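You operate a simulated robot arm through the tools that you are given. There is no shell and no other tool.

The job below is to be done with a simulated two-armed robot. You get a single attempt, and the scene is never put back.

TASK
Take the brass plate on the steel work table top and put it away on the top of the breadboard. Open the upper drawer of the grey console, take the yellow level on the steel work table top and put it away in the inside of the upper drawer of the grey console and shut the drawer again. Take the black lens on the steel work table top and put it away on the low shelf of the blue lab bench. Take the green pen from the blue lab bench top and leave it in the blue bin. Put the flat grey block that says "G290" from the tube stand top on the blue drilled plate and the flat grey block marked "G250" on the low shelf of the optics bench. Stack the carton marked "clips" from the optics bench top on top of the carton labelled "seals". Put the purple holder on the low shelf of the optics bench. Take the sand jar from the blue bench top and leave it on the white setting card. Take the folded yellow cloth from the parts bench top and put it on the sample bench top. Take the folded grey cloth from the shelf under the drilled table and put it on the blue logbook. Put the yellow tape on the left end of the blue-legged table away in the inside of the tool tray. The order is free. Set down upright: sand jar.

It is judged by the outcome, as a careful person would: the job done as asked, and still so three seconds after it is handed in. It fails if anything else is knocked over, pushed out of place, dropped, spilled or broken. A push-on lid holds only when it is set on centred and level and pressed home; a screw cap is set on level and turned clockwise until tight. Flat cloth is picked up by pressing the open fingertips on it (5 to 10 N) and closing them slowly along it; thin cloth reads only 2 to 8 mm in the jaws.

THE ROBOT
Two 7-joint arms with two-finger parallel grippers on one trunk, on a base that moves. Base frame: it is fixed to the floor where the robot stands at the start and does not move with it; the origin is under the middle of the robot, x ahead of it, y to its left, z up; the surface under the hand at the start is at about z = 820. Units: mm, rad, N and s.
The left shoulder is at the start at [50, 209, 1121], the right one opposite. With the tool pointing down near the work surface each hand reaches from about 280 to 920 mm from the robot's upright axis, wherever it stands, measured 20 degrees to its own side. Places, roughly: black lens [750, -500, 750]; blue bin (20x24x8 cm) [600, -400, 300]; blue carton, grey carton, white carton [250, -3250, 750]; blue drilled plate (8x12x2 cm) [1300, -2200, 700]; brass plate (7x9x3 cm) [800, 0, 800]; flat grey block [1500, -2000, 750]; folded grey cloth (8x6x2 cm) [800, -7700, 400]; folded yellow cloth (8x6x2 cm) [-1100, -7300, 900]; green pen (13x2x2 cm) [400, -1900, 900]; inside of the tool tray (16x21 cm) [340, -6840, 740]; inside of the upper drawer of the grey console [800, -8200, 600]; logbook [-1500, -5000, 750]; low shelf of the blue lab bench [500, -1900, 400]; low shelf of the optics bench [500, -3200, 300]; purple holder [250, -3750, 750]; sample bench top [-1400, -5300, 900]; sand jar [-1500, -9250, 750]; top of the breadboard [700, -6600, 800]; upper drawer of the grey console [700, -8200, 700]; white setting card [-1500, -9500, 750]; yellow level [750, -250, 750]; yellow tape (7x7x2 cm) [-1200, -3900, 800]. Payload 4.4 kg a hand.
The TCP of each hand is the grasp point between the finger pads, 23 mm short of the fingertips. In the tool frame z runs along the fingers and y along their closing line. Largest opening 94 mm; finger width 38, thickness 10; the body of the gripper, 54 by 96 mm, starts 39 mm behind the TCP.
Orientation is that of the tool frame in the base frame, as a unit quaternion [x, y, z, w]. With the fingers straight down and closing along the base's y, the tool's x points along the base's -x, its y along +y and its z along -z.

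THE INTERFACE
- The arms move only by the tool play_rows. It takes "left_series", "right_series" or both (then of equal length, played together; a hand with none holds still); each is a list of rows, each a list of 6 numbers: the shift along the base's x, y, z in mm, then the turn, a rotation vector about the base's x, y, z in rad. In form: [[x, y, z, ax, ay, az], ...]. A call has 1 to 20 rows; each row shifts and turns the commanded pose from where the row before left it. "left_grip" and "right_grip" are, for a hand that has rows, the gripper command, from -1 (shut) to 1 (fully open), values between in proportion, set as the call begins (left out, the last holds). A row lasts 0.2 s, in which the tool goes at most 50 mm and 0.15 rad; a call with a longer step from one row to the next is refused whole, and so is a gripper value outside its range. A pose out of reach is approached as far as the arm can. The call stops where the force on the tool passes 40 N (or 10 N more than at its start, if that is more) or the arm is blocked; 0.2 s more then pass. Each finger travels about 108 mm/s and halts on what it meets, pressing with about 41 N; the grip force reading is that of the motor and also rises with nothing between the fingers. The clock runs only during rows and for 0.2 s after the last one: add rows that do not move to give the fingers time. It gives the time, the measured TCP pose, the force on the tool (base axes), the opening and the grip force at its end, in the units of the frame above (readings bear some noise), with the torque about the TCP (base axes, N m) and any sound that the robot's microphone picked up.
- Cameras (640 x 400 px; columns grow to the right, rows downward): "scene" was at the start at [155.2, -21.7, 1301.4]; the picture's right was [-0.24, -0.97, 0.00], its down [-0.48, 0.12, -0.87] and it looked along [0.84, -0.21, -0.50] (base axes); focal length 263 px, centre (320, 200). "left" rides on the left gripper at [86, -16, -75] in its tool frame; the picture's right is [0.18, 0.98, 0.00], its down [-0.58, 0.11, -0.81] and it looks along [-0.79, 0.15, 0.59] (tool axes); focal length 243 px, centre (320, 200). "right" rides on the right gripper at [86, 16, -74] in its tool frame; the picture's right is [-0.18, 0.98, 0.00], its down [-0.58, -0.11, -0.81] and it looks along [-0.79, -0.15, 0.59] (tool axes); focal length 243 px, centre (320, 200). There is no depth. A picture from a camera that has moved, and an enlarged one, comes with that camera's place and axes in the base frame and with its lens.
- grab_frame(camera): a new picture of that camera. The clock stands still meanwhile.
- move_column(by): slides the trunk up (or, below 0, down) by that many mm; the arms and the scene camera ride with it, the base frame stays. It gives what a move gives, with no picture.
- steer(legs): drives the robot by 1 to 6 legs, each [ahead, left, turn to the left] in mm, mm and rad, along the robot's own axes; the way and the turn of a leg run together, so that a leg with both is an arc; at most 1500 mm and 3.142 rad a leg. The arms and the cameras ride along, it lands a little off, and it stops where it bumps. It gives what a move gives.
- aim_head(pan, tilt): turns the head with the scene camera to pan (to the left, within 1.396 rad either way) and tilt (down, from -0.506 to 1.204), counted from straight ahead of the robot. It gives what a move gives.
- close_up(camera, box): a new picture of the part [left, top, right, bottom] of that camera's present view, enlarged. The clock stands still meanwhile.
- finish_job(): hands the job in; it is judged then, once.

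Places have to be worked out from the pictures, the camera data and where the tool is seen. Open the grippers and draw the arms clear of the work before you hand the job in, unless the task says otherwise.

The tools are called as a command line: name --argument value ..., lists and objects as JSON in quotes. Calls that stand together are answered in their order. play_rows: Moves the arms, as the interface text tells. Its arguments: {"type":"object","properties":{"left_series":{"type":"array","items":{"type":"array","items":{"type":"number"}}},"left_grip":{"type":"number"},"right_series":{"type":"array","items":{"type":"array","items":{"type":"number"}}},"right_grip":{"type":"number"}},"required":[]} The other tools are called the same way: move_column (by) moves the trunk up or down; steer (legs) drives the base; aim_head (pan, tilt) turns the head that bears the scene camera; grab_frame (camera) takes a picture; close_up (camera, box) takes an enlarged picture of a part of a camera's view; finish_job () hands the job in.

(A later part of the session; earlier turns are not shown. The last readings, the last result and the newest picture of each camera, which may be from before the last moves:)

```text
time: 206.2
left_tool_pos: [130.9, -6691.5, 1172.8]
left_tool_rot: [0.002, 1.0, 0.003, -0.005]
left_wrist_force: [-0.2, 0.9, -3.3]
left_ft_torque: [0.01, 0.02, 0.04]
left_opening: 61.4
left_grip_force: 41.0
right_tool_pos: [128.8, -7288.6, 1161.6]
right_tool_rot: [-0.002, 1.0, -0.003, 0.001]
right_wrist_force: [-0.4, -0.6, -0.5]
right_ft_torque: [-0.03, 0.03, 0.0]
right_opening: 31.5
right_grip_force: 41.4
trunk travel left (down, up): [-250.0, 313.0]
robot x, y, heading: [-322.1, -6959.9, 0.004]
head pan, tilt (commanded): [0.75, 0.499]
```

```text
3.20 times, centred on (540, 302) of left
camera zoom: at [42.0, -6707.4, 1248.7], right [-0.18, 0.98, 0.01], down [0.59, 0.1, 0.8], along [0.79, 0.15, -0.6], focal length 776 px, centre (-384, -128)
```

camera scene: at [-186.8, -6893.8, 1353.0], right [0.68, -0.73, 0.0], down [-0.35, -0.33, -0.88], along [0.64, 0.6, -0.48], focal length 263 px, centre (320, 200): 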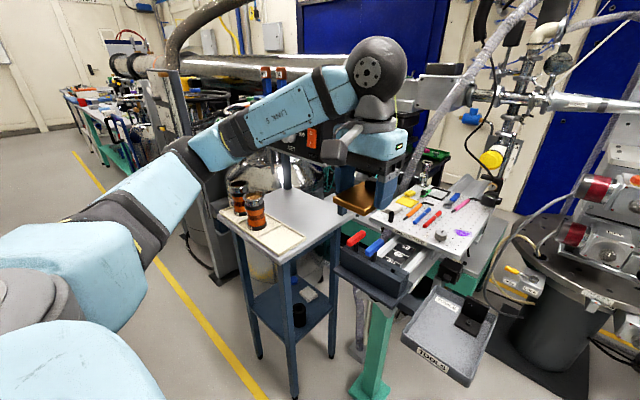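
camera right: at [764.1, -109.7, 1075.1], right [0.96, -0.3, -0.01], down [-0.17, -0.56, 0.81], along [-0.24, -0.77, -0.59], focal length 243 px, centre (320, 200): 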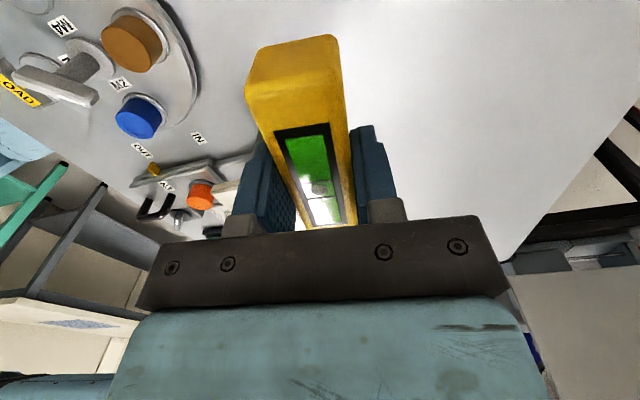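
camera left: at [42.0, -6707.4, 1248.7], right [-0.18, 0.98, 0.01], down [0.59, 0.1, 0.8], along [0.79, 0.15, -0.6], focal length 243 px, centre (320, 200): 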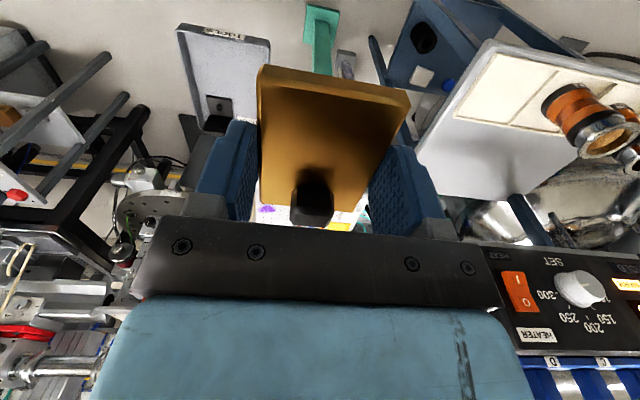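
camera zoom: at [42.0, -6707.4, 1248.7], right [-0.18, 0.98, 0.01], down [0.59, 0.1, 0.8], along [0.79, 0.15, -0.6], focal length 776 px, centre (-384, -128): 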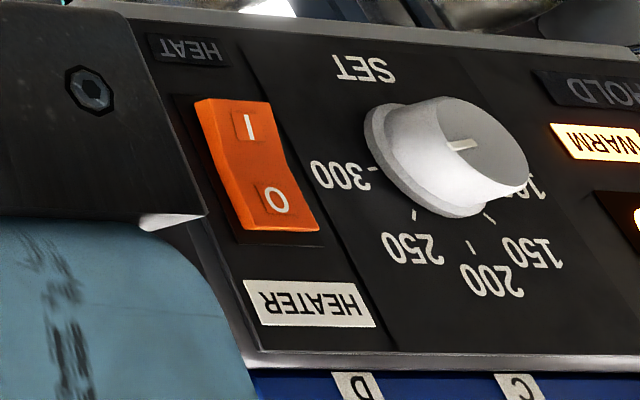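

All three capped cylinders and both tubes are in place, so only a light touch occurred. I will instead come from the right with the robot turned about 40° left, which swings the left elbow away from the heater. First I tuck the right hand nearer and drive round.

play_rows --right_series '[[-35, 0, 0, 0, 0, 0], [-35, 0, 0, 0, 0, 0], [-30, 0, 0, 0, 0, 0]]'

steer --legs '[[0, -260, 0], [250, 0, 0]]'

aim_head --pan 0.3 --tilt 0.7

grab_frame --camera "scene"

```text
time: 207.0
left_tool_pos: [128.9, -6692.4, 1173.6]
left_tool_rot: [0.002, 1.0, 0.003, -0.005]
left_wrist_force: [-0.9, -0.3, -4.3]
left_ft_torque: [-0.01, 0.02, 0.01]
left_opening: 61.5
left_grip_force: 40.7
right_tool_pos: [25.5, -7286.8, 1161.1]
right_tool_rot: [-0.001, 1.0, -0.002, 0.0]
right_wrist_force: [0.1, 0.5, -0.9]
right_ft_torque: [-0.01, -0.02, 0.01]
right_opening: 31.5
right_grip_force: 40.7
trunk travel left (down, up): [-250.0, 313.0]
robot x, y, heading: [-318.1, -6957.1, -0.001]
head pan, tilt (commanded): [0.75, 0.499]
```

```text
time: 211.3
left_tool_pos: [379.3, -6955.6, 1173.5]
left_tool_rot: [0.001, 1.0, 0.003, -0.006]
left_wrist_force: [-0.2, -0.4, -3.4]
left_ft_torque: [0.0, 0.04, 0.02]
left_opening: 61.8
left_grip_force: 41.6
right_tool_pos: [277.4, -7548.2, 1162.1]
right_tool_rot: [-0.001, 1.0, -0.002, -0.001]
right_wrist_force: [0.5, 0.0, -2.0]
right_ft_torque: [-0.02, 0.05, -0.02]
right_opening: 31.5
right_grip_force: 41.5
trunk travel left (down, up): [-250.0, 313.0]
robot x, y, heading: [-70.3, -7218.1, 0.005]
head pan, tilt (commanded): [0.75, 0.499]
```

```text
time: 212.2
left_tool_pos: [380.6, -6955.1, 1173.5]
left_tool_rot: [0.001, 1.0, 0.003, -0.004]
left_wrist_force: [-0.5, 0.6, -3.7]
left_ft_torque: [0.0, 0.0, 0.03]
left_opening: 61.8
left_grip_force: 41.3
right_tool_pos: [277.6, -7549.9, 1162.9]
right_tool_rot: [-0.002, 1.0, -0.002, 0.0]
right_wrist_force: [0.0, -0.1, -1.7]
right_ft_torque: [0.02, 0.01, 0.03]
right_opening: 31.6
right_grip_force: 41.0
trunk travel left (down, up): [-250.0, 313.0]
robot x, y, heading: [-69.5, -7218.8, 0.004]
head pan, tilt (commanded): [0.3, 0.7]
```

```text
taken
camera scene: at [78.7, -7194.3, 1335.4], right [0.3, -0.95, 0.0], down [-0.61, -0.19, -0.76], along [0.73, 0.23, -0.64], focal length 263 px, centre (320, 200)
```

scene: 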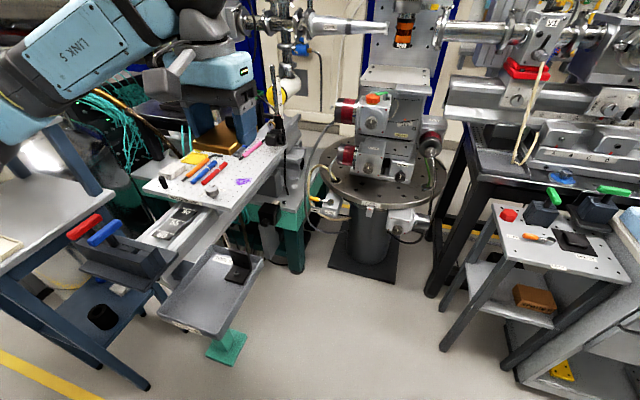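

The floor ahead is clear. I advance 240 mm and then turn 0.7 rad to the left in place.

steer --legs '[[235, 0, 0], [0, 0, 0.7]]'

aim_head --pan 0.0 --tilt 0.6

grab_frame --camera "scene"

```text
time: 215.9
left_tool_pos: [337.1, -6725.7, 1172.9]
left_tool_rot: [-0.343, 0.939, 0.001, -0.006]
left_wrist_force: [0.1, -0.3, -4.0]
left_ft_torque: [-0.02, 0.02, 0.02]
left_opening: 61.9
left_grip_force: 41.3
right_tool_pos: [645.3, -7245.2, 1162.7]
right_tool_rot: [-0.346, 0.938, -0.003, 0.001]
right_wrist_force: [0.4, -0.6, -1.1]
right_ft_torque: [-0.06, 0.0, 0.01]
right_opening: 31.6
right_grip_force: 40.7
trunk travel left (down, up): [-250.0, 313.0]
robot x, y, heading: [166.2, -7217.9, 0.71]
head pan, tilt (commanded): [0.3, 0.7]
```

```text
time: 216.7
left_tool_pos: [335.9, -6725.4, 1172.6]
left_tool_rot: [-0.344, 0.939, 0.001, -0.007]
left_wrist_force: [-0.3, -0.1, -3.9]
left_ft_torque: [-0.05, -0.02, -0.02]
left_opening: 61.5
left_grip_force: 41.0
right_tool_pos: [644.2, -7246.4, 1163.2]
right_tool_rot: [-0.347, 0.938, -0.003, 0.002]
right_wrist_force: [0.4, -0.9, -1.3]
right_ft_torque: [-0.02, 0.04, 0.0]
right_opening: 31.7
right_grip_force: 40.9
trunk travel left (down, up): [-250.0, 313.0]
robot x, y, heading: [165.7, -7221.6, 0.701]
head pan, tilt (commanded): [0.0, 0.6]
```

```text
taken
camera scene: at [284.7, -7118.0, 1344.0], right [0.65, -0.76, 0.0], down [-0.43, -0.37, -0.82], along [0.63, 0.54, -0.57], focal length 263 px, centre (320, 200)
```

scene: 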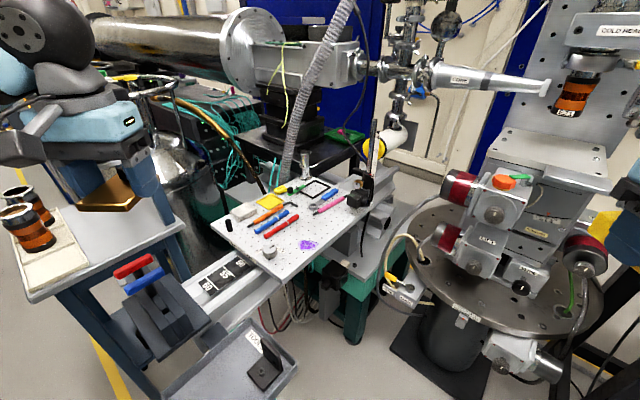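

From here the board is well in view. I zoom in on the free zone right of the pink pen.

close_up --camera "scene" --box '[210, 160, 410, 285]'

```text
3.20 times, centred on (310, 222) of scene
camera zoom: at [284.7, -7118.0, 1344.0], right [0.65, -0.76, 0.0], down [-0.43, -0.37, -0.82], along [0.63, 0.54, -0.57], focal length 842 px, centre (352, 128)
```

zoom: 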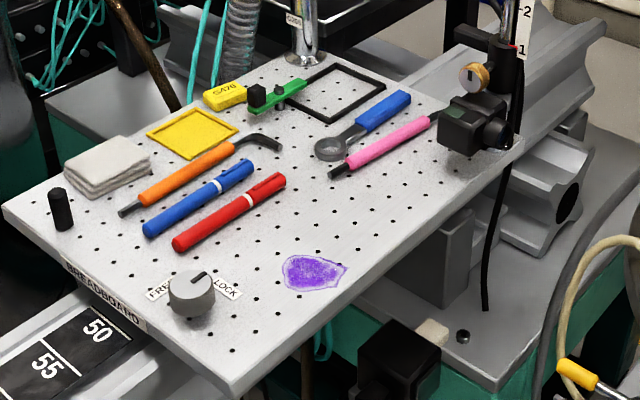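

The free strip is about y −6695…−6797 between the pink pen and the board's edge. I extend the left arm to [745,-6748,1000], turning the hand to keep the plate square with the board.

play_rows --left_series '[[41, -2, -10, 0, 0, -0.07], [41, -2, -15, 0, 0, -0.07], [41, -2, -15, 0, 0, -0.07], [41, -2, -15, 0, 0, -0.07], [41, -2, -18, 0, 0, -0.07], [41, -2, -20, 0, 0, -0.07], [41, -2, -20, 0, 0, -0.07], [41, -3, -20, 0, 0, -0.07], [41, -3, -20, 0, 0, -0.07], [40, -3, -20, 0, 0, -0.07], [0, 0, 0, 0, 0, 0]]'

grab_frame --camera "scene"

grab_frame --camera "left"

```text
time: 219.1
left_tool_pos: [742.5, -6748.5, 1001.9]
left_tool_rot: [-0.001, 1.0, 0.001, -0.004]
left_wrist_force: [-0.4, 0.9, -4.2]
left_ft_torque: [-0.01, 0.03, 0.03]
left_opening: 61.5
left_grip_force: 41.4
right_tool_pos: [645.2, -7244.8, 1161.7]
right_tool_rot: [-0.347, 0.938, -0.003, 0.001]
right_wrist_force: [0.0, 0.1, -1.8]
right_ft_torque: [-0.04, 0.0, 0.02]
right_opening: 31.5
right_grip_force: 40.8
trunk travel left (down, up): [-250.0, 313.0]
robot x, y, heading: [164.9, -7217.8, 0.705]
head pan, tilt (commanded): [0.0, 0.6]
```

```text
taken
camera scene: at [283.8, -7117.4, 1344.1], right [0.65, -0.76, 0.0], down [-0.43, -0.37, -0.82], along [0.63, 0.54, -0.57], focal length 263 px, centre (320, 200)
```

scene: 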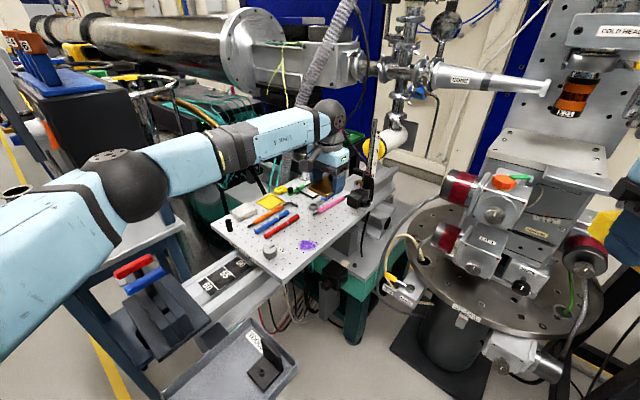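

```text
taken
camera left: at [655.1, -6765.4, 1077.4], right [-0.19, 0.98, 0.01], down [0.59, 0.11, 0.8], along [0.79, 0.15, -0.6], focal length 243 px, centre (320, 200)
```

left: 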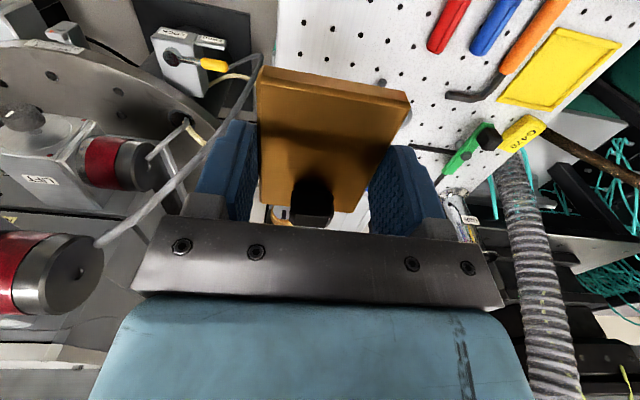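

The elbow is well clear now. I lower the plate to about 20 mm above the board and check its place.

play_rows --left_series '[[2, 0, -30, 0, 0, 0], [0, 0, -30, 0, 0, 0], [0, 0, -30, 0, 0, 0], [0, 0, -20, 0, 0, 0], [0, 0, -8, 0, 0, 0], [0, 0, 0, 0, 0, 0]]'

close_up --camera "scene" --box '[210, 130, 410, 255]'

grab_frame --camera "left"

```text
time: 220.5
left_tool_pos: [747.4, -6748.9, 911.5]
left_tool_rot: [-0.002, 1.0, 0.002, -0.004]
left_wrist_force: [-0.7, -0.7, -3.6]
left_ft_torque: [-0.01, -0.01, 0.0]
left_opening: 61.5
left_grip_force: 40.6
left hand out of reach, approached as far as the arm can: row 4, 5
right_tool_pos: [644.8, -7246.5, 1161.8]
right_tool_rot: [-0.347, 0.938, -0.002, 0.001]
right_wrist_force: [-0.2, 0.6, -2.0]
right_ft_torque: [0.0, -0.03, -0.05]
right_opening: 31.7
right_grip_force: 40.9
trunk travel left (down, up): [-250.0, 313.0]
robot x, y, heading: [165.1, -7217.3, 0.704]
head pan, tilt (commanded): [0.0, 0.6]
```

```text
3.20 times, centred on (310, 192) of scene
camera zoom: at [284.9, -7118.1, 1344.0], right [0.65, -0.76, 0.0], down [-0.43, -0.37, -0.82], along [0.63, 0.54, -0.57], focal length 842 px, centre (352, 224)
```

zoom: 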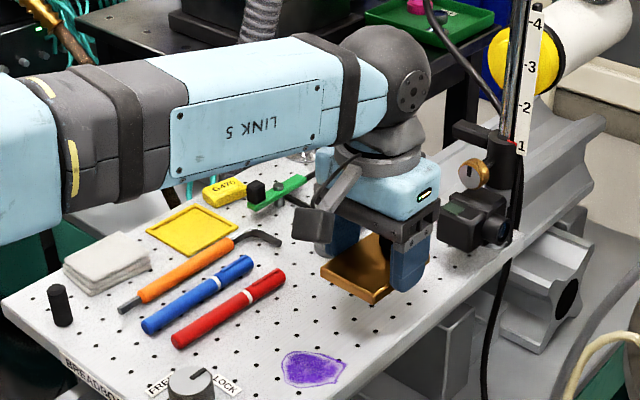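

```text
taken
camera left: at [660.1, -6765.2, 986.9], right [-0.19, 0.98, 0.01], down [0.59, 0.11, 0.8], along [0.79, 0.15, -0.6], focal length 243 px, centre (320, 200)
```

left: 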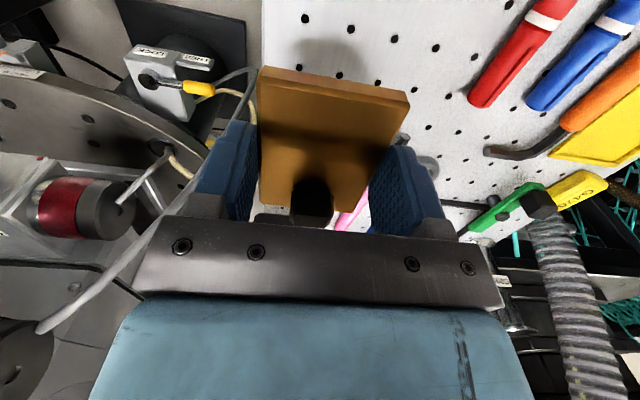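

The arm is at its downward limit here, so I use the trunk to lower further: 36 mm first.

move_column --by -36

close_up --camera "scene" --box '[210, 130, 410, 255]'

```text
time: 221.3
left_tool_pos: [747.1, -6748.5, 875.2]
left_tool_rot: [-0.002, 1.0, 0.003, -0.004]
left_wrist_force: [-0.5, 0.4, -4.1]
left_ft_torque: [0.01, -0.01, -0.03]
left_opening: 61.5
left_grip_force: 41.3
right_tool_pos: [644.5, -7247.0, 1126.3]
right_tool_rot: [-0.348, 0.938, -0.001, 0.0]
right_wrist_force: [0.0, 0.5, -2.6]
right_ft_torque: [0.01, 0.0, 0.01]
right_opening: 31.5
right_grip_force: 40.6
trunk travel left (down, up): [-214.0, 349.0]
robot x, y, heading: [167.4, -7219.3, 0.708]
head pan, tilt (commanded): [0.0, 0.6]
```

```text
3.20 times, centred on (310, 192) of scene
camera zoom: at [284.6, -7118.2, 1308.0], right [0.65, -0.76, 0.0], down [-0.43, -0.37, -0.82], along [0.63, 0.54, -0.57], focal length 842 px, centre (352, 224)
```

zoom: 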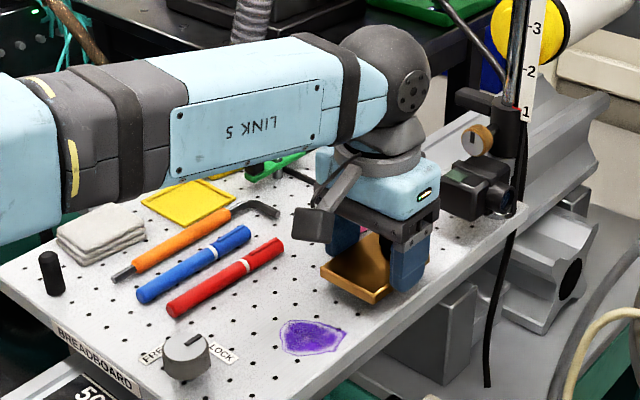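

move_column --by -8

move_column --by -4

```text
time: 221.8
left_tool_pos: [747.3, -6748.4, 867.3]
left_tool_rot: [-0.002, 1.0, 0.003, -0.004]
left_wrist_force: [-0.8, 0.7, -4.1]
left_ft_torque: [0.01, 0.03, -0.02]
left_opening: 61.5
left_grip_force: 41.1
right_tool_pos: [644.9, -7246.9, 1118.5]
right_tool_rot: [-0.347, 0.938, -0.003, 0.001]
right_wrist_force: [-0.2, 0.3, -1.4]
right_ft_torque: [0.02, -0.02, -0.02]
right_opening: 31.6
right_grip_force: 40.7
trunk travel left (down, up): [-206.0, 357.0]
robot x, y, heading: [166.0, -7221.1, 0.706]
head pan, tilt (commanded): [0.0, 0.6]
```

```text
time: 222.4
left_tool_pos: [746.9, -6749.6, 863.5]
left_tool_rot: [-0.002, 1.0, 0.003, -0.004]
left_wrist_force: [0.2, 0.3, -4.1]
left_ft_torque: [0.02, 0.03, 0.03]
left_opening: 61.5
left_grip_force: 41.1
right_tool_pos: [645.2, -7246.5, 1114.0]
right_tool_rot: [-0.347, 0.938, -0.003, 0.002]
right_wrist_force: [-0.3, -0.3, -1.6]
right_ft_torque: [0.01, -0.06, 0.01]
right_opening: 31.6
right_grip_force: 40.6
trunk travel left (down, up): [-202.0, 361.0]
robot x, y, heading: [168.7, -7221.6, 0.705]
head pan, tilt (commanded): [0.0, 0.6]
```

move_column --by -2

close_up --camera "scene" --box '[270, 140, 370, 203]'

```text
time: 222.9
left_tool_pos: [747.3, -6749.6, 861.2]
left_tool_rot: [-0.001, 1.0, 0.002, -0.005]
left_wrist_force: [-0.2, 0.0, -3.6]
left_ft_torque: [-0.01, 0.03, 0.01]
left_opening: 61.6
left_grip_force: 41.3
right_tool_pos: [644.6, -7246.2, 1112.0]
right_tool_rot: [-0.347, 0.938, -0.002, 0.001]
right_wrist_force: [0.3, -0.3, -1.0]
right_ft_torque: [-0.03, 0.0, 0.02]
right_opening: 31.7
right_grip_force: 41.2
trunk travel left (down, up): [-200.0, 363.0]
robot x, y, heading: [169.9, -7221.2, 0.708]
head pan, tilt (commanded): [0.0, 0.6]
```

```text
6.35 times, centred on (320, 172) of scene
camera zoom: at [284.9, -7118.1, 1294.0], right [0.65, -0.76, 0.0], down [-0.43, -0.37, -0.82], along [0.63, 0.54, -0.57], focal length 1670 px, centre (320, 381)
```

zoom: 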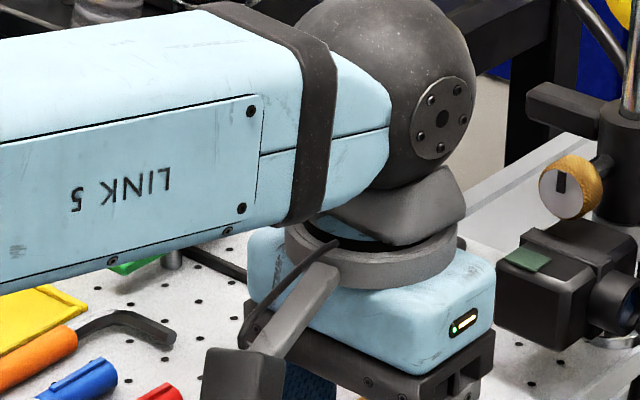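

move_column --by -3

close_up --camera "scene" --box '[270, 165, 370, 228]'

```text
time: 223.4
left_tool_pos: [747.1, -6749.7, 860.5]
left_tool_rot: [-0.002, 1.0, 0.003, -0.005]
left_wrist_force: [0.9, 0.1, 5.3]
left_ft_torque: [-0.25, -0.41, 0.08]
left_opening: 61.5
left_grip_force: 41.0
right_tool_pos: [644.9, -7246.7, 1109.2]
right_tool_rot: [-0.347, 0.938, -0.003, 0.001]
right_wrist_force: [-0.1, 0.2, -1.2]
right_ft_torque: [-0.01, -0.02, -0.02]
right_opening: 31.5
right_grip_force: 41.3
trunk travel left (down, up): [-197.0, 366.0]
robot x, y, heading: [165.6, -7220.5, 0.705]
head pan, tilt (commanded): [0.0, 0.6]
```

```text
6.35 times, centred on (320, 196) of scene
camera zoom: at [284.1, -7118.6, 1291.3], right [0.65, -0.76, 0.0], down [-0.43, -0.37, -0.83], along [0.63, 0.54, -0.56], focal length 1670 px, centre (320, 222)
```

zoom: 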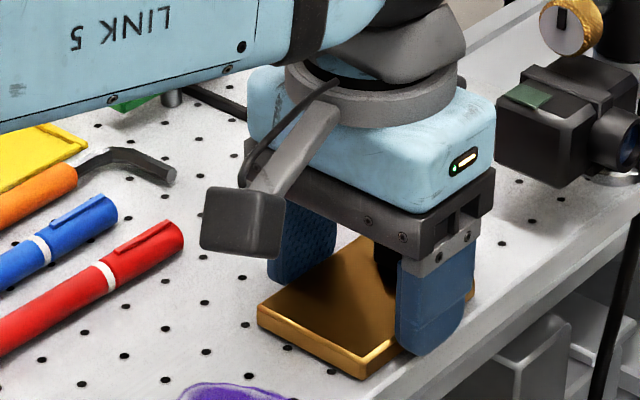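

The plate touches the board (force reversed to +5 N). I open the fingers partially and lift straight off.

play_rows --left_series '[[0, 0, 0, 0, 0, 0], [0, 0, 0, 0, 0, 0], [0, 0, 0, 0, 0, 0], [0, 0, 0, 0, 0, 0]]' --left_grip 0.58

play_rows --left_series '[[0, 0, 10, 0, 0, 0], [0, 0, 20, 0, 0, 0], [0, 0, 30, 0, 0, 0], [0, 0, 40, 0, 0, 0], [0, 0, 40, 0, 0, 0]]'

grab_frame --camera "scene"

close_up --camera "scene" --box '[250, 150, 400, 244]'

```text
time: 224.4
left_tool_pos: [747.9, -6747.6, 859.2]
left_tool_rot: [-0.001, 1.0, 0.003, -0.004]
left_wrist_force: [-0.3, 0.3, -0.5]
left_ft_torque: [0.01, 0.02, 0.0]
left_opening: 74.1
left_grip_force: 0.1
right_tool_pos: [645.1, -7246.4, 1107.9]
right_tool_rot: [-0.346, 0.938, -0.002, 0.001]
right_wrist_force: [-0.9, 0.7, -1.7]
right_ft_torque: [0.01, -0.01, 0.0]
right_opening: 31.4
right_grip_force: 41.3
trunk travel left (down, up): [-197.0, 366.0]
robot x, y, heading: [165.4, -7219.4, 0.705]
head pan, tilt (commanded): [0.0, 0.6]
```

```text
time: 225.6
left_tool_pos: [747.6, -6748.9, 1000.0]
left_tool_rot: [-0.001, 1.0, 0.003, -0.004]
left_wrist_force: [0.4, -0.3, -0.4]
left_ft_torque: [0.02, -0.02, -0.01]
left_opening: 74.1
left_grip_force: 0.0
right_tool_pos: [644.8, -7246.4, 1109.8]
right_tool_rot: [-0.347, 0.938, -0.002, 0.002]
right_wrist_force: [0.2, -0.1, -1.7]
right_ft_torque: [0.01, -0.02, 0.02]
right_opening: 31.6
right_grip_force: 41.1
trunk travel left (down, up): [-197.0, 366.0]
robot x, y, heading: [168.5, -7221.4, 0.704]
head pan, tilt (commanded): [0.0, 0.6]
```

```text
taken
camera scene: at [284.2, -7119.0, 1291.1], right [0.65, -0.76, 0.0], down [-0.43, -0.37, -0.83], along [0.63, 0.54, -0.56], focal length 263 px, centre (320, 200)
```

scene: 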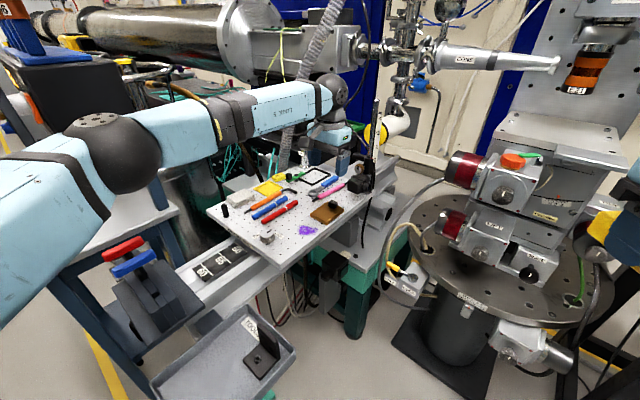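

```text
4.26 times, centred on (325, 197) of scene
camera zoom: at [284.2, -7119.0, 1291.1], right [0.65, -0.76, 0.0], down [-0.43, -0.37, -0.83], along [0.63, 0.54, -0.56], focal length 1119 px, centre (299, 213)
```

zoom: 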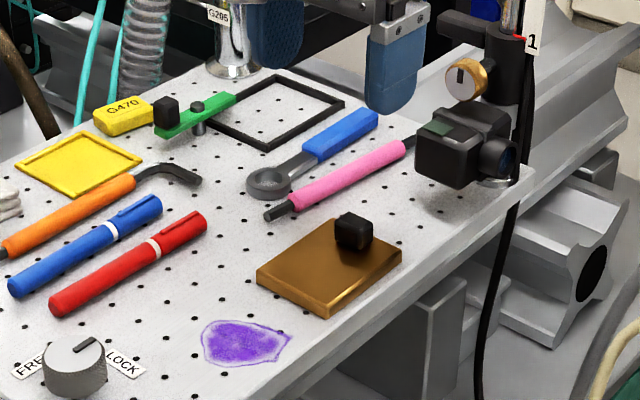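

The brass plate lies flat on the breadboard, clear of everything. I draw the left arm back, turn the robot straight again, back out and drive towards the grey console.

play_rows --left_series '[[-41, 2, 20, 0, 0, 0.07], [-41, 2, 20, 0, 0, 0.07], [-41, 2, 20, 0, 0, 0.07], [-41, 2, 20, 0, 0, 0.07], [-41, 2, 20, 0, 0, 0.07], [-41, 2, 15, 0, 0, 0.07], [-41, 2, 15, 0, 0, 0.07], [-41, 3, 10, 0, 0, 0.07], [-41, 3, 10, 0, 0, 0.07], [-40, 3, 10, 0, 0, 0.07]]'

steer --legs '[[0, 0, -0.705], [-330, 0, 0]]'

steer --legs '[[0, -750, 0]]'

aim_head --pan -0.1 --tilt 0.6

grab_frame --camera "scene"

```text
time: 227.8
left_tool_pos: [336.9, -6725.7, 1159.0]
left_tool_rot: [-0.345, 0.938, 0.0, -0.006]
left_wrist_force: [-0.8, -0.7, 0.2]
left_ft_torque: [-0.03, -0.02, -0.01]
left_opening: 74.5
left_grip_force: 0.0
right_tool_pos: [642.3, -7246.0, 1110.1]
right_tool_rot: [-0.347, 0.938, -0.003, 0.002]
right_wrist_force: [0.3, 0.1, -0.8]
right_ft_torque: [-0.03, -0.05, -0.02]
right_opening: 31.8
right_grip_force: 40.9
trunk travel left (down, up): [-197.0, 366.0]
robot x, y, heading: [163.8, -7218.5, 0.707]
head pan, tilt (commanded): [0.0, 0.6]
```

```text
time: 231.9
left_tool_pos: [298.5, -6959.6, 1159.5]
left_tool_rot: [0.012, 1.0, 0.003, -0.004]
left_wrist_force: [0.5, 0.4, -0.1]
left_ft_torque: [-0.04, 0.03, 0.01]
left_opening: 74.4
left_grip_force: 0.1
right_tool_pos: [181.8, -7551.6, 1109.8]
right_tool_rot: [0.009, 1.0, -0.002, 0.001]
right_wrist_force: [-0.3, 0.5, -2.0]
right_ft_torque: [0.02, 0.02, 0.02]
right_opening: 31.6
right_grip_force: 40.9
trunk travel left (down, up): [-197.0, 366.0]
robot x, y, heading: [-158.1, -7216.5, -0.016]
head pan, tilt (commanded): [0.0, 0.6]
```

```text
time: 238.8
left_tool_pos: [286.0, -7698.5, 1159.8]
left_tool_rot: [0.012, 1.0, 0.002, -0.005]
left_wrist_force: [-0.3, 0.1, -0.2]
left_ft_torque: [0.02, 0.03, 0.03]
left_opening: 74.2
left_grip_force: 0.1
right_tool_pos: [167.8, -8291.1, 1109.2]
right_tool_rot: [0.009, 1.0, -0.003, 0.0]
right_wrist_force: [-0.5, 0.3, -1.7]
right_ft_torque: [-0.03, 0.0, -0.03]
right_opening: 31.5
right_grip_force: 40.7
trunk travel left (down, up): [-197.0, 366.0]
robot x, y, heading: [-174.0, -7953.3, -0.016]
head pan, tilt (commanded): [0.0, 0.6]
```

```text
time: 239.5
left_tool_pos: [284.8, -7699.1, 1160.5]
left_tool_rot: [0.011, 1.0, 0.003, -0.004]
left_wrist_force: [0.0, -0.4, -0.6]
left_ft_torque: [0.0, 0.01, -0.02]
left_opening: 74.4
left_grip_force: 0.2
right_tool_pos: [168.2, -8291.2, 1108.6]
right_tool_rot: [0.009, 1.0, -0.004, -0.001]
right_wrist_force: [0.4, -0.8, -2.5]
right_ft_torque: [-0.03, -0.01, 0.01]
right_opening: 31.7
right_grip_force: 41.1
trunk travel left (down, up): [-197.0, 366.0]
robot x, y, heading: [-174.0, -7955.0, -0.013]
head pan, tilt (commanded): [-0.099, 0.6]
```

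```text
taken
camera scene: at [-17.2, -7964.9, 1291.0], right [-0.12, -0.99, 0.0], down [-0.56, 0.07, -0.83], along [0.82, -0.1, -0.56], focal length 263 px, centre (320, 200)
```

scene: 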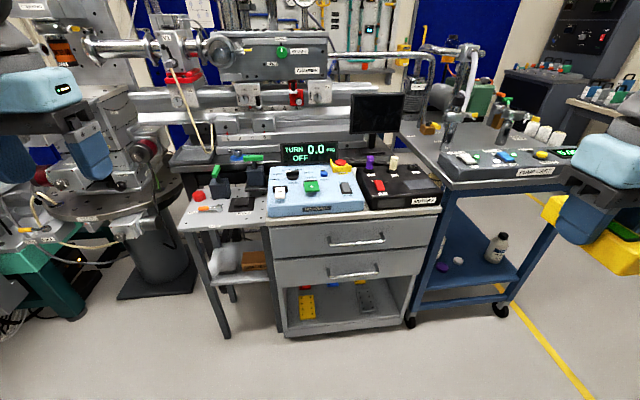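

The grey console with two drawers is ahead, with the drilled table and its under-shelf on its left. I zoom in on both.

close_up --camera "scene" --box '[240, 140, 460, 278]'

close_up --camera "scene" --box '[160, 170, 340, 350]'

```text
2.90 times, centred on (350, 209) of scene
camera zoom: at [-17.2, -7964.9, 1291.0], right [-0.12, -0.99, 0.0], down [-0.56, 0.07, -0.83], along [0.82, -0.1, -0.56], focal length 762 px, centre (233, 174)
```

zoom: 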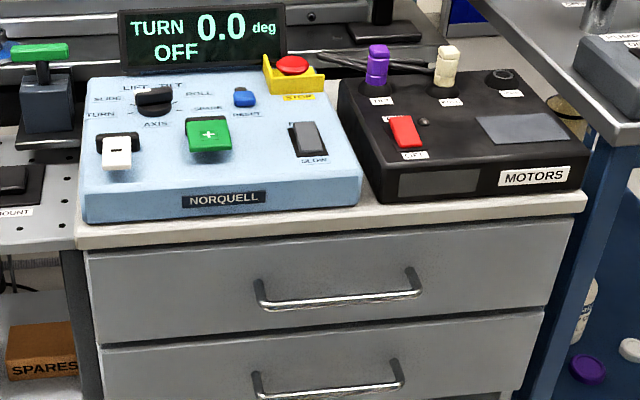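

```text
2.22 times, centred on (250, 260) of scene
camera zoom: at [-17.2, -7964.9, 1291.0], right [-0.12, -0.99, 0.0], down [-0.56, 0.07, -0.83], along [0.82, -0.1, -0.56], focal length 584 px, centre (476, 67)
```

zoom: 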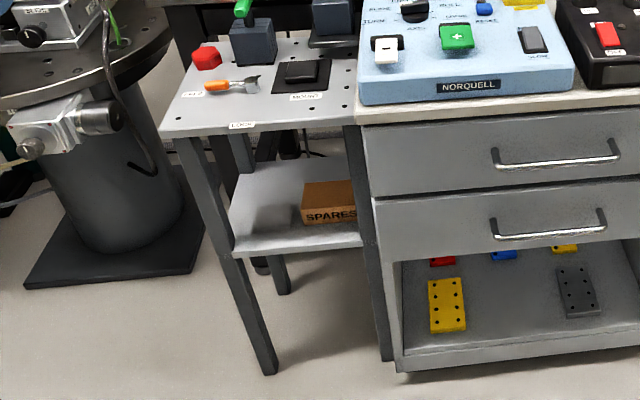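

The upper drawer's bar handle is near [655,-8177,645] by a first estimate. I move to y≈-8100 and take a second view to triangulate.

steer --legs '[[0, -150, 0.014]]'

aim_head --pan -0.1 --tilt 0.6

close_up --camera "scene" --box '[200, 140, 440, 290]'

grab_frame --camera "left"

```text
time: 241.4
left_tool_pos: [279.4, -7841.6, 1159.1]
left_tool_rot: [0.005, 1.0, 0.003, -0.005]
left_wrist_force: [-0.2, -0.5, 0.5]
left_ft_torque: [0.02, 0.02, 0.0]
left_opening: 74.3
left_grip_force: 0.1
right_tool_pos: [170.8, -8435.3, 1109.4]
right_tool_rot: [0.003, 1.0, -0.003, 0.0]
right_wrist_force: [-0.5, -0.1, -1.8]
right_ft_torque: [0.01, 0.0, 0.04]
right_opening: 31.7
right_grip_force: 40.8
trunk travel left (down, up): [-197.0, 366.0]
robot x, y, heading: [-173.8, -8102.5, -0.007]
head pan, tilt (commanded): [-0.099, 0.6]
```

```text
time: 242.0
left_tool_pos: [280.0, -7840.4, 1159.3]
left_tool_rot: [0.004, 1.0, 0.001, -0.005]
left_wrist_force: [-1.1, 0.4, -0.9]
left_ft_torque: [-0.05, 0.02, 0.01]
left_opening: 74.3
left_grip_force: 0.0
right_tool_pos: [170.2, -8434.3, 1108.5]
right_tool_rot: [0.003, 1.0, -0.002, 0.0]
right_wrist_force: [0.0, -0.6, -1.4]
right_ft_torque: [0.0, 0.04, -0.01]
right_opening: 31.6
right_grip_force: 40.8
trunk travel left (down, up): [-197.0, 366.0]
robot x, y, heading: [-174.4, -8105.3, -0.01]
head pan, tilt (commanded): [-0.099, 0.6]
```

```text
2.67 times, centred on (320, 215) of scene
camera zoom: at [-18.9, -8111.3, 1291.0], right [-0.1, -0.99, 0.0], down [-0.56, 0.06, -0.83], along [0.82, -0.09, -0.57], focal length 701 px, centre (320, 160)
```

zoom: 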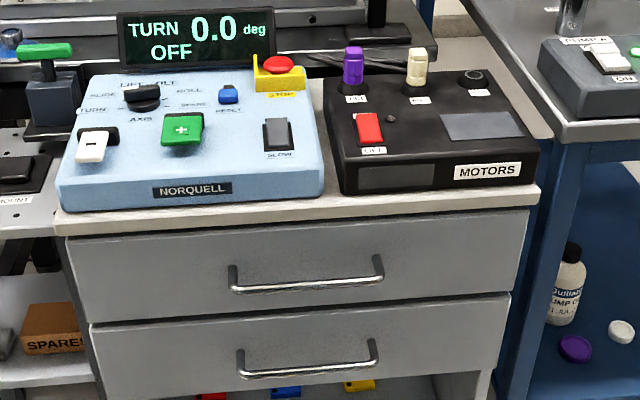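

```text
taken
camera left: at [192.0, -7856.8, 1234.6], right [-0.18, 0.98, 0.01], down [0.59, 0.1, 0.8], along [0.79, 0.14, -0.6], focal length 243 px, centre (320, 200)
```

left: 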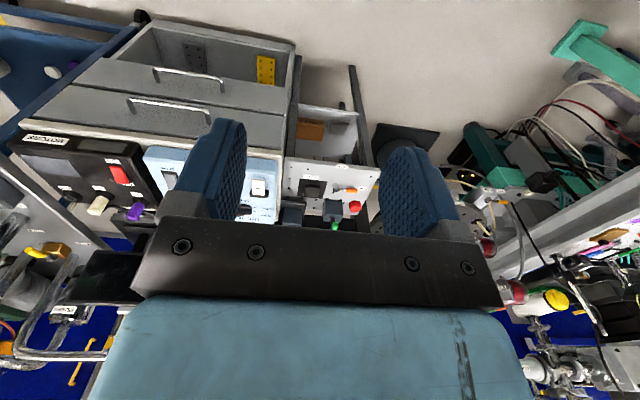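

I zoom the left hand camera on the handles too, for a wider baseline.

close_up --camera "left" --box '[80, 20, 320, 170]'

```text
2.67 times, centred on (200, 95) of left
camera zoom: at [192.0, -7856.8, 1234.6], right [-0.18, 0.98, 0.01], down [0.59, 0.1, 0.8], along [0.79, 0.14, -0.6], focal length 647 px, centre (640, 480)
```

zoom: 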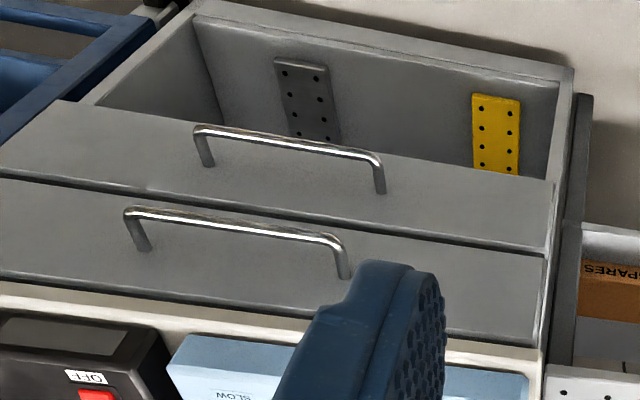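

The bar handle triangulates well to x≈595, z≈681, y −8253…−8074, with the drawer face at x≈632. I turn the left hand to point forward with vertical closing and bring it in front of the bar.

play_rows --left_series '[[8, -13, -20, 0, -0.1428, 0], [8, -13, -20, 0, -0.1428, 0], [8, -13, -20, 0, -0.1428, 0], [8, -13, -20, 0, -0.1428, 0], [8, -13, -20, 0, -0.1428, 0], [8, -13, -20, 0, -0.1428, 0], [8, -13, -20, 0, -0.1428, 0], [8, -13, -20, 0, -0.1428, 0], [8, -13, -20, 0, -0.1428, 0], [8, -13, -20, 0, -0.1428, 0], [8, -13, -20, 0, -0.1428, 0]]' --left_grip 1

play_rows --left_series '[[5, -13, -23, 0.1428, 0, 0], [5, -13, -23, 0.1428, 0, 0], [5, -13, -23, 0.1428, 0, 0], [5, -13, -23, 0.1428, 0, 0], [5, -13, -23, 0.1428, 0, 0], [5, -13, -23, 0.1428, 0, 0], [5, -13, -23, 0.1428, 0, 0], [5, -13, -23, 0.1428, 0, 0], [5, -13, -23, 0.1428, 0, 0], [5, -13, -23, 0.1428, 0, 0], [5, -13, -23, 0.1428, 0, 0]]'

grab_frame --camera "left"

aim_head --pan 0.0 --tilt 0.75

grab_frame --camera "scene"

```text
time: 244.4
left_tool_pos: [360.7, -8010.5, 950.6]
left_tool_rot: [0.0, 0.711, 0.008, 0.703]
left_wrist_force: [0.6, -0.6, 0.2]
left_ft_torque: [-0.03, 0.01, 0.04]
left_opening: 93.8
left_grip_force: 0.0
left hand out of reach, approached as far as the arm can: row 10, 11
right_tool_pos: [172.5, -8436.0, 1108.7]
right_tool_rot: [0.003, 1.0, -0.002, -0.001]
right_wrist_force: [1.0, 0.6, -2.3]
right_ft_torque: [-0.01, 0.05, 0.0]
right_opening: 31.3
right_grip_force: 41.0
trunk travel left (down, up): [-197.0, 366.0]
robot x, y, heading: [-175.3, -8100.5, -0.001]
head pan, tilt (commanded): [-0.099, 0.6]
```

```text
time: 246.8
left_tool_pos: [394.5, -8199.9, 752.2]
left_tool_rot: [0.5, 0.5, 0.508, 0.492]
left_wrist_force: [0.6, -0.2, 0.6]
left_ft_torque: [-0.01, -0.01, 0.02]
left_opening: 93.9
left_grip_force: 0.1
left hand out of reach, approached as far as the arm can: row 2, 3, 4, 5, 6, 7, 8, 9, 10, 11
right_tool_pos: [170.0, -8435.8, 1109.5]
right_tool_rot: [0.003, 1.0, -0.002, 0.0]
right_wrist_force: [0.2, 0.0, -1.7]
right_ft_torque: [0.0, 0.01, 0.01]
right_opening: 31.7
right_grip_force: 41.3
trunk travel left (down, up): [-197.0, 366.0]
robot x, y, heading: [-174.0, -8100.7, -0.003]
head pan, tilt (commanded): [-0.099, 0.6]
```

```text
taken
camera left: at [318.4, -8113.1, 736.5], right [0.0, 0.17, 0.98], down [-0.8, -0.6, 0.1], along [0.6, -0.78, 0.14], focal length 243 px, centre (320, 200)
```

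left: 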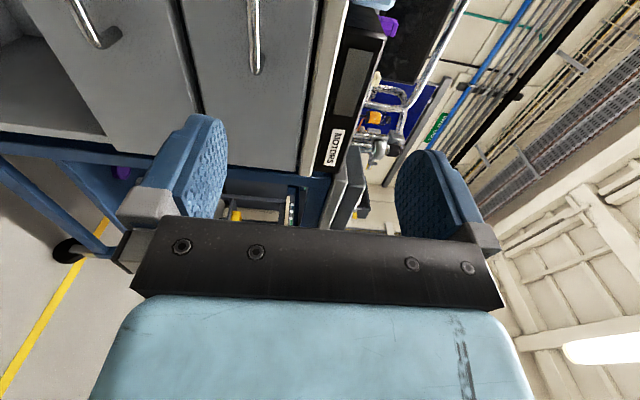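

```text
time: 247.5
left_tool_pos: [395.6, -8198.2, 751.0]
left_tool_rot: [0.498, 0.502, 0.506, 0.494]
left_wrist_force: [-0.8, 0.2, 0.1]
left_ft_torque: [0.04, -0.01, -0.01]
left_opening: 94.0
left_grip_force: 0.0
right_tool_pos: [170.5, -8435.0, 1109.9]
right_tool_rot: [0.003, 1.0, -0.003, 0.0]
right_wrist_force: [-0.5, 0.1, -0.8]
right_ft_torque: [0.03, -0.02, -0.02]
right_opening: 31.8
right_grip_force: 41.0
trunk travel left (down, up): [-197.0, 366.0]
robot x, y, heading: [-173.0, -8102.9, -0.008]
head pan, tilt (commanded): [0.0, 0.75]
```

```text
taken
camera scene: at [-23.9, -8102.5, 1278.2], right [-0.01, -1.0, 0.0], down [-0.68, 0.0, -0.73], along [0.73, 0.0, -0.68], focal length 263 px, centre (320, 200)
```

scene: 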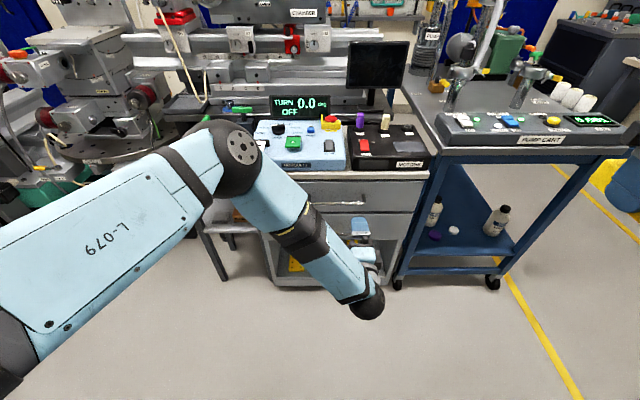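

The hand points forward with vertical closing, though it stopped short at [395,-8199,752]. I move it forward and down to just before the bar.

play_rows --left_series '[[26, 9, -15, 0, 0, 0], [26, 9, -15, 0, 0, 0], [26, 9, -15, 0, 0, 0], [26, 8, -15, 0, 0, 0], [0, 0, -8, 0, 0, 0], [0, 0, 0, 0, 0, 0]]'

grab_frame --camera "left"

grab_frame --camera "scene"

```text
time: 248.9
left_tool_pos: [475.5, -8216.9, 763.7]
left_tool_rot: [0.499, 0.502, 0.506, 0.494]
left_wrist_force: [0.4, 0.7, 0.3]
left_ft_torque: [-0.01, -0.01, 0.01]
left_opening: 94.2
left_grip_force: 0.0
left hand out of reach, approached as far as the arm can: row 1, 2, 3, 4, 5
right_tool_pos: [170.1, -8435.9, 1109.5]
right_tool_rot: [0.003, 1.0, -0.002, 0.0]
right_wrist_force: [0.2, 0.0, -1.9]
right_ft_torque: [0.03, -0.01, -0.03]
right_opening: 31.4
right_grip_force: 41.2
trunk travel left (down, up): [-197.0, 366.0]
robot x, y, heading: [-176.3, -8099.5, -0.005]
head pan, tilt (commanded): [0.0, 0.75]
```

```text
taken
camera left: at [397.7, -8130.9, 749.4], right [0.0, 0.18, 0.98], down [-0.8, -0.6, 0.1], along [0.6, -0.78, 0.14], focal length 243 px, centre (320, 200)
```

left: 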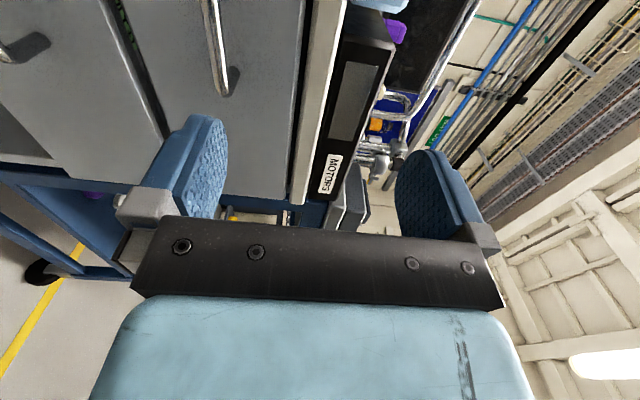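

```text
taken
camera scene: at [-23.8, -8102.3, 1278.1], right [-0.01, -1.0, 0.0], down [-0.68, 0.0, -0.73], along [0.73, 0.0, -0.68], focal length 263 px, centre (320, 200)
```

scene: 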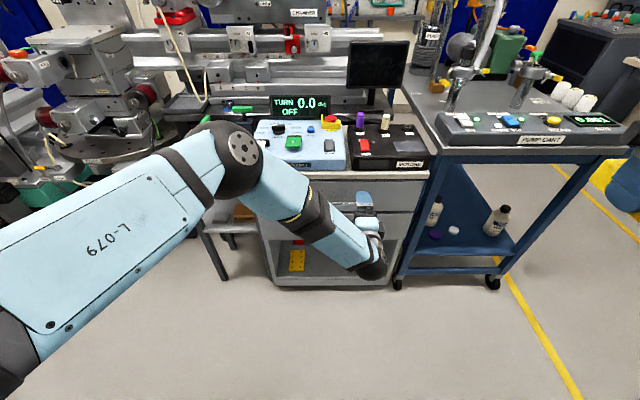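

The chosen roll direction runs into a joint limit. I roll the hand the other way (camera to the right side), mirroring what works for the right arm.

play_rows --left_series '[[-5, 6, 0, -0.1428, 0, 0], [-5, 6, 0, -0.1428, 0, 0], [-5, 6, 0, -0.1428, 0, 0], [-5, 6, 0, -0.1428, 0, 0], [0, 6, 0, -0.1428, 0, 0], [0, 6, 0, -0.1428, 0, 0], [0, 6, 0, -0.1428, 0, 0], [0, 6, 0, -0.1428, 0, 0], [0, 6, 0, -0.1428, 0, 0], [0, 6, 0, -0.1428, 0, 0], [0, 6, 0, -0.1428, 0, 0]]'

play_rows --left_series '[[0, 0, 0, -0.1428, 0, 0], [0, 0, 0, -0.1428, 0, 0], [0, 0, 0, -0.1428, 0, 0], [0, 0, 0, -0.1428, 0, 0], [0, 0, 0, -0.1428, 0, 0], [0, 0, 0, -0.1428, 0, 0], [0, 0, 0, -0.1428, 0, 0], [0, 0, 0, -0.1428, 0, 0], [0, 0, 0, -0.1428, 0, 0], [0, 0, 0, -0.1428, 0, 0], [0, 0, 0, -0.1428, 0, 0]]'

grab_frame --camera "scene"

```text
time: 251.3
left_tool_pos: [448.2, -8168.5, 787.0]
left_tool_rot: [-0.001, 0.712, 0.005, 0.703]
left_wrist_force: [0.2, 0.0, 0.0]
left_ft_torque: [0.01, 0.02, 0.0]
left_opening: 93.9
left_grip_force: 0.1
left hand out of reach, approached as far as the arm can: row 3, 5, 7, 8, 9, 10, 11
right_tool_pos: [170.0, -8434.3, 1110.2]
right_tool_rot: [0.002, 1.0, -0.002, 0.0]
right_wrist_force: [0.0, -0.9, -1.5]
right_ft_torque: [-0.03, 0.02, 0.0]
right_opening: 31.8
right_grip_force: 41.0
trunk travel left (down, up): [-197.0, 366.0]
robot x, y, heading: [-170.6, -8103.0, -0.003]
head pan, tilt (commanded): [0.0, 0.75]
```

```text
time: 253.7
left_tool_pos: [445.8, -8171.6, 792.5]
left_tool_rot: [-0.5, 0.505, -0.497, 0.499]
left_wrist_force: [-0.6, -0.4, 0.2]
left_ft_torque: [0.0, 0.01, -0.02]
left_opening: 93.9
left_grip_force: 0.0
left hand out of reach, approached as far as the arm can: row 6, 9
right_tool_pos: [170.4, -8434.9, 1109.2]
right_tool_rot: [0.004, 1.0, -0.002, 0.0]
right_wrist_force: [0.3, 0.0, -1.6]
right_ft_torque: [-0.01, -0.01, -0.02]
right_opening: 31.5
right_grip_force: 40.5
trunk travel left (down, up): [-197.0, 366.0]
robot x, y, heading: [-178.2, -8105.2, -0.004]
head pan, tilt (commanded): [0.0, 0.75]
```

```text
taken
camera scene: at [-24.0, -8102.4, 1278.2], right [-0.01, -1.0, 0.0], down [-0.68, 0.0, -0.73], along [0.73, 0.0, -0.68], focal length 263 px, centre (320, 200)
```

scene: 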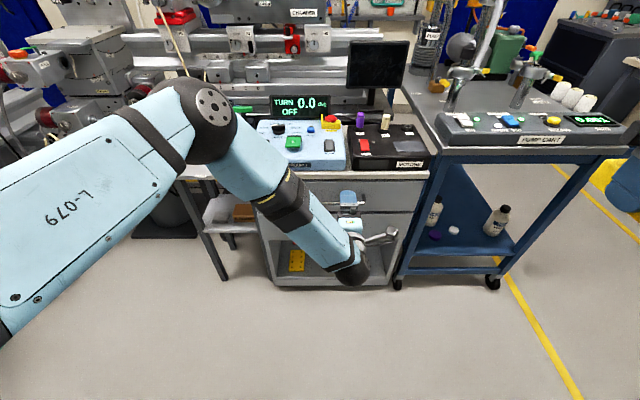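

The wrist bend seems the limiting factor; lowering the trunk makes the forearm flatter. I lower it 150 mm and then bring the hand to bar height.

move_column --by -120

play_rows --left_series '[[20, 8, 5, 0, 0, 0], [20, 8, 3, 0, 0, 0], [20, 8, 0, 0, 0, 0], [0, 0, 0, 0, 0, 0]]'

grab_frame --camera "left"

grab_frame --camera "scene"

```text
time: 255.2
left_tool_pos: [446.2, -8173.5, 673.4]
left_tool_rot: [-0.499, 0.506, -0.496, 0.498]
left_wrist_force: [-0.2, 0.4, -1.1]
left_ft_torque: [0.0, 0.01, 0.0]
left_opening: 93.9
left_grip_force: 0.0
right_tool_pos: [170.8, -8434.4, 989.3]
right_tool_rot: [0.003, 1.0, -0.003, 0.0]
right_wrist_force: [0.4, -0.3, -1.0]
right_ft_torque: [-0.01, -0.02, 0.0]
right_opening: 31.8
right_grip_force: 40.9
trunk travel left (down, up): [-77.0, 486.0]
robot x, y, heading: [-176.2, -8101.8, -0.008]
head pan, tilt (commanded): [0.0, 0.75]
```

```text
time: 256.2
left_tool_pos: [501.0, -8163.7, 694.7]
left_tool_rot: [-0.502, 0.506, -0.493, 0.499]
left_wrist_force: [0.1, 0.4, 0.3]
left_ft_torque: [0.02, 0.0, 0.01]
left_opening: 93.8
left_grip_force: 0.1
left hand out of reach, approached as far as the arm can: row 2, 3
right_tool_pos: [170.9, -8434.5, 989.6]
right_tool_rot: [0.003, 1.0, -0.002, 0.0]
right_wrist_force: [-0.9, 0.8, -1.7]
right_ft_torque: [-0.01, -0.01, -0.06]
right_opening: 31.6
right_grip_force: 41.0
trunk travel left (down, up): [-77.0, 486.0]
robot x, y, heading: [-171.9, -8101.1, -0.006]
head pan, tilt (commanded): [0.0, 0.75]
```

```text
taken
camera left: at [425.3, -8249.9, 712.2], right [-0.01, -0.17, -0.98], down [-0.81, 0.58, -0.09], along [0.59, 0.8, -0.15], focal length 243 px, centre (320, 200)
```

left: 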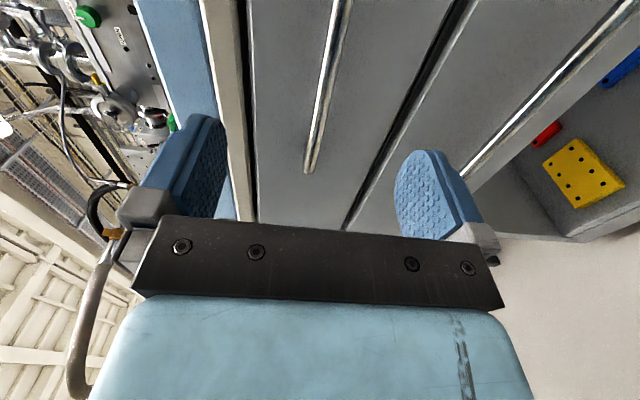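

```text
taken
camera scene: at [-24.0, -8102.4, 1158.2], right [-0.01, -1.0, 0.0], down [-0.68, 0.0, -0.73], along [0.73, 0.0, -0.68], focal length 263 px, centre (320, 200)
```

scene: 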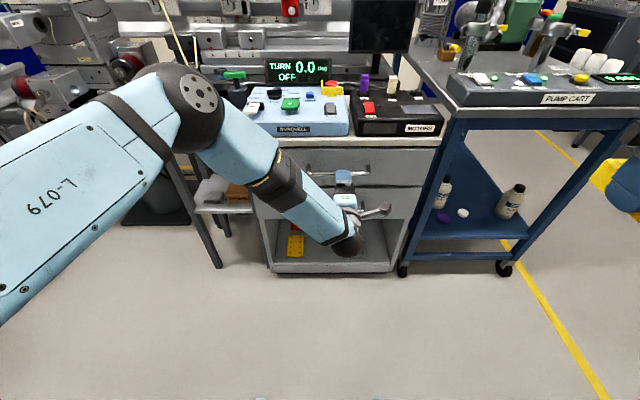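

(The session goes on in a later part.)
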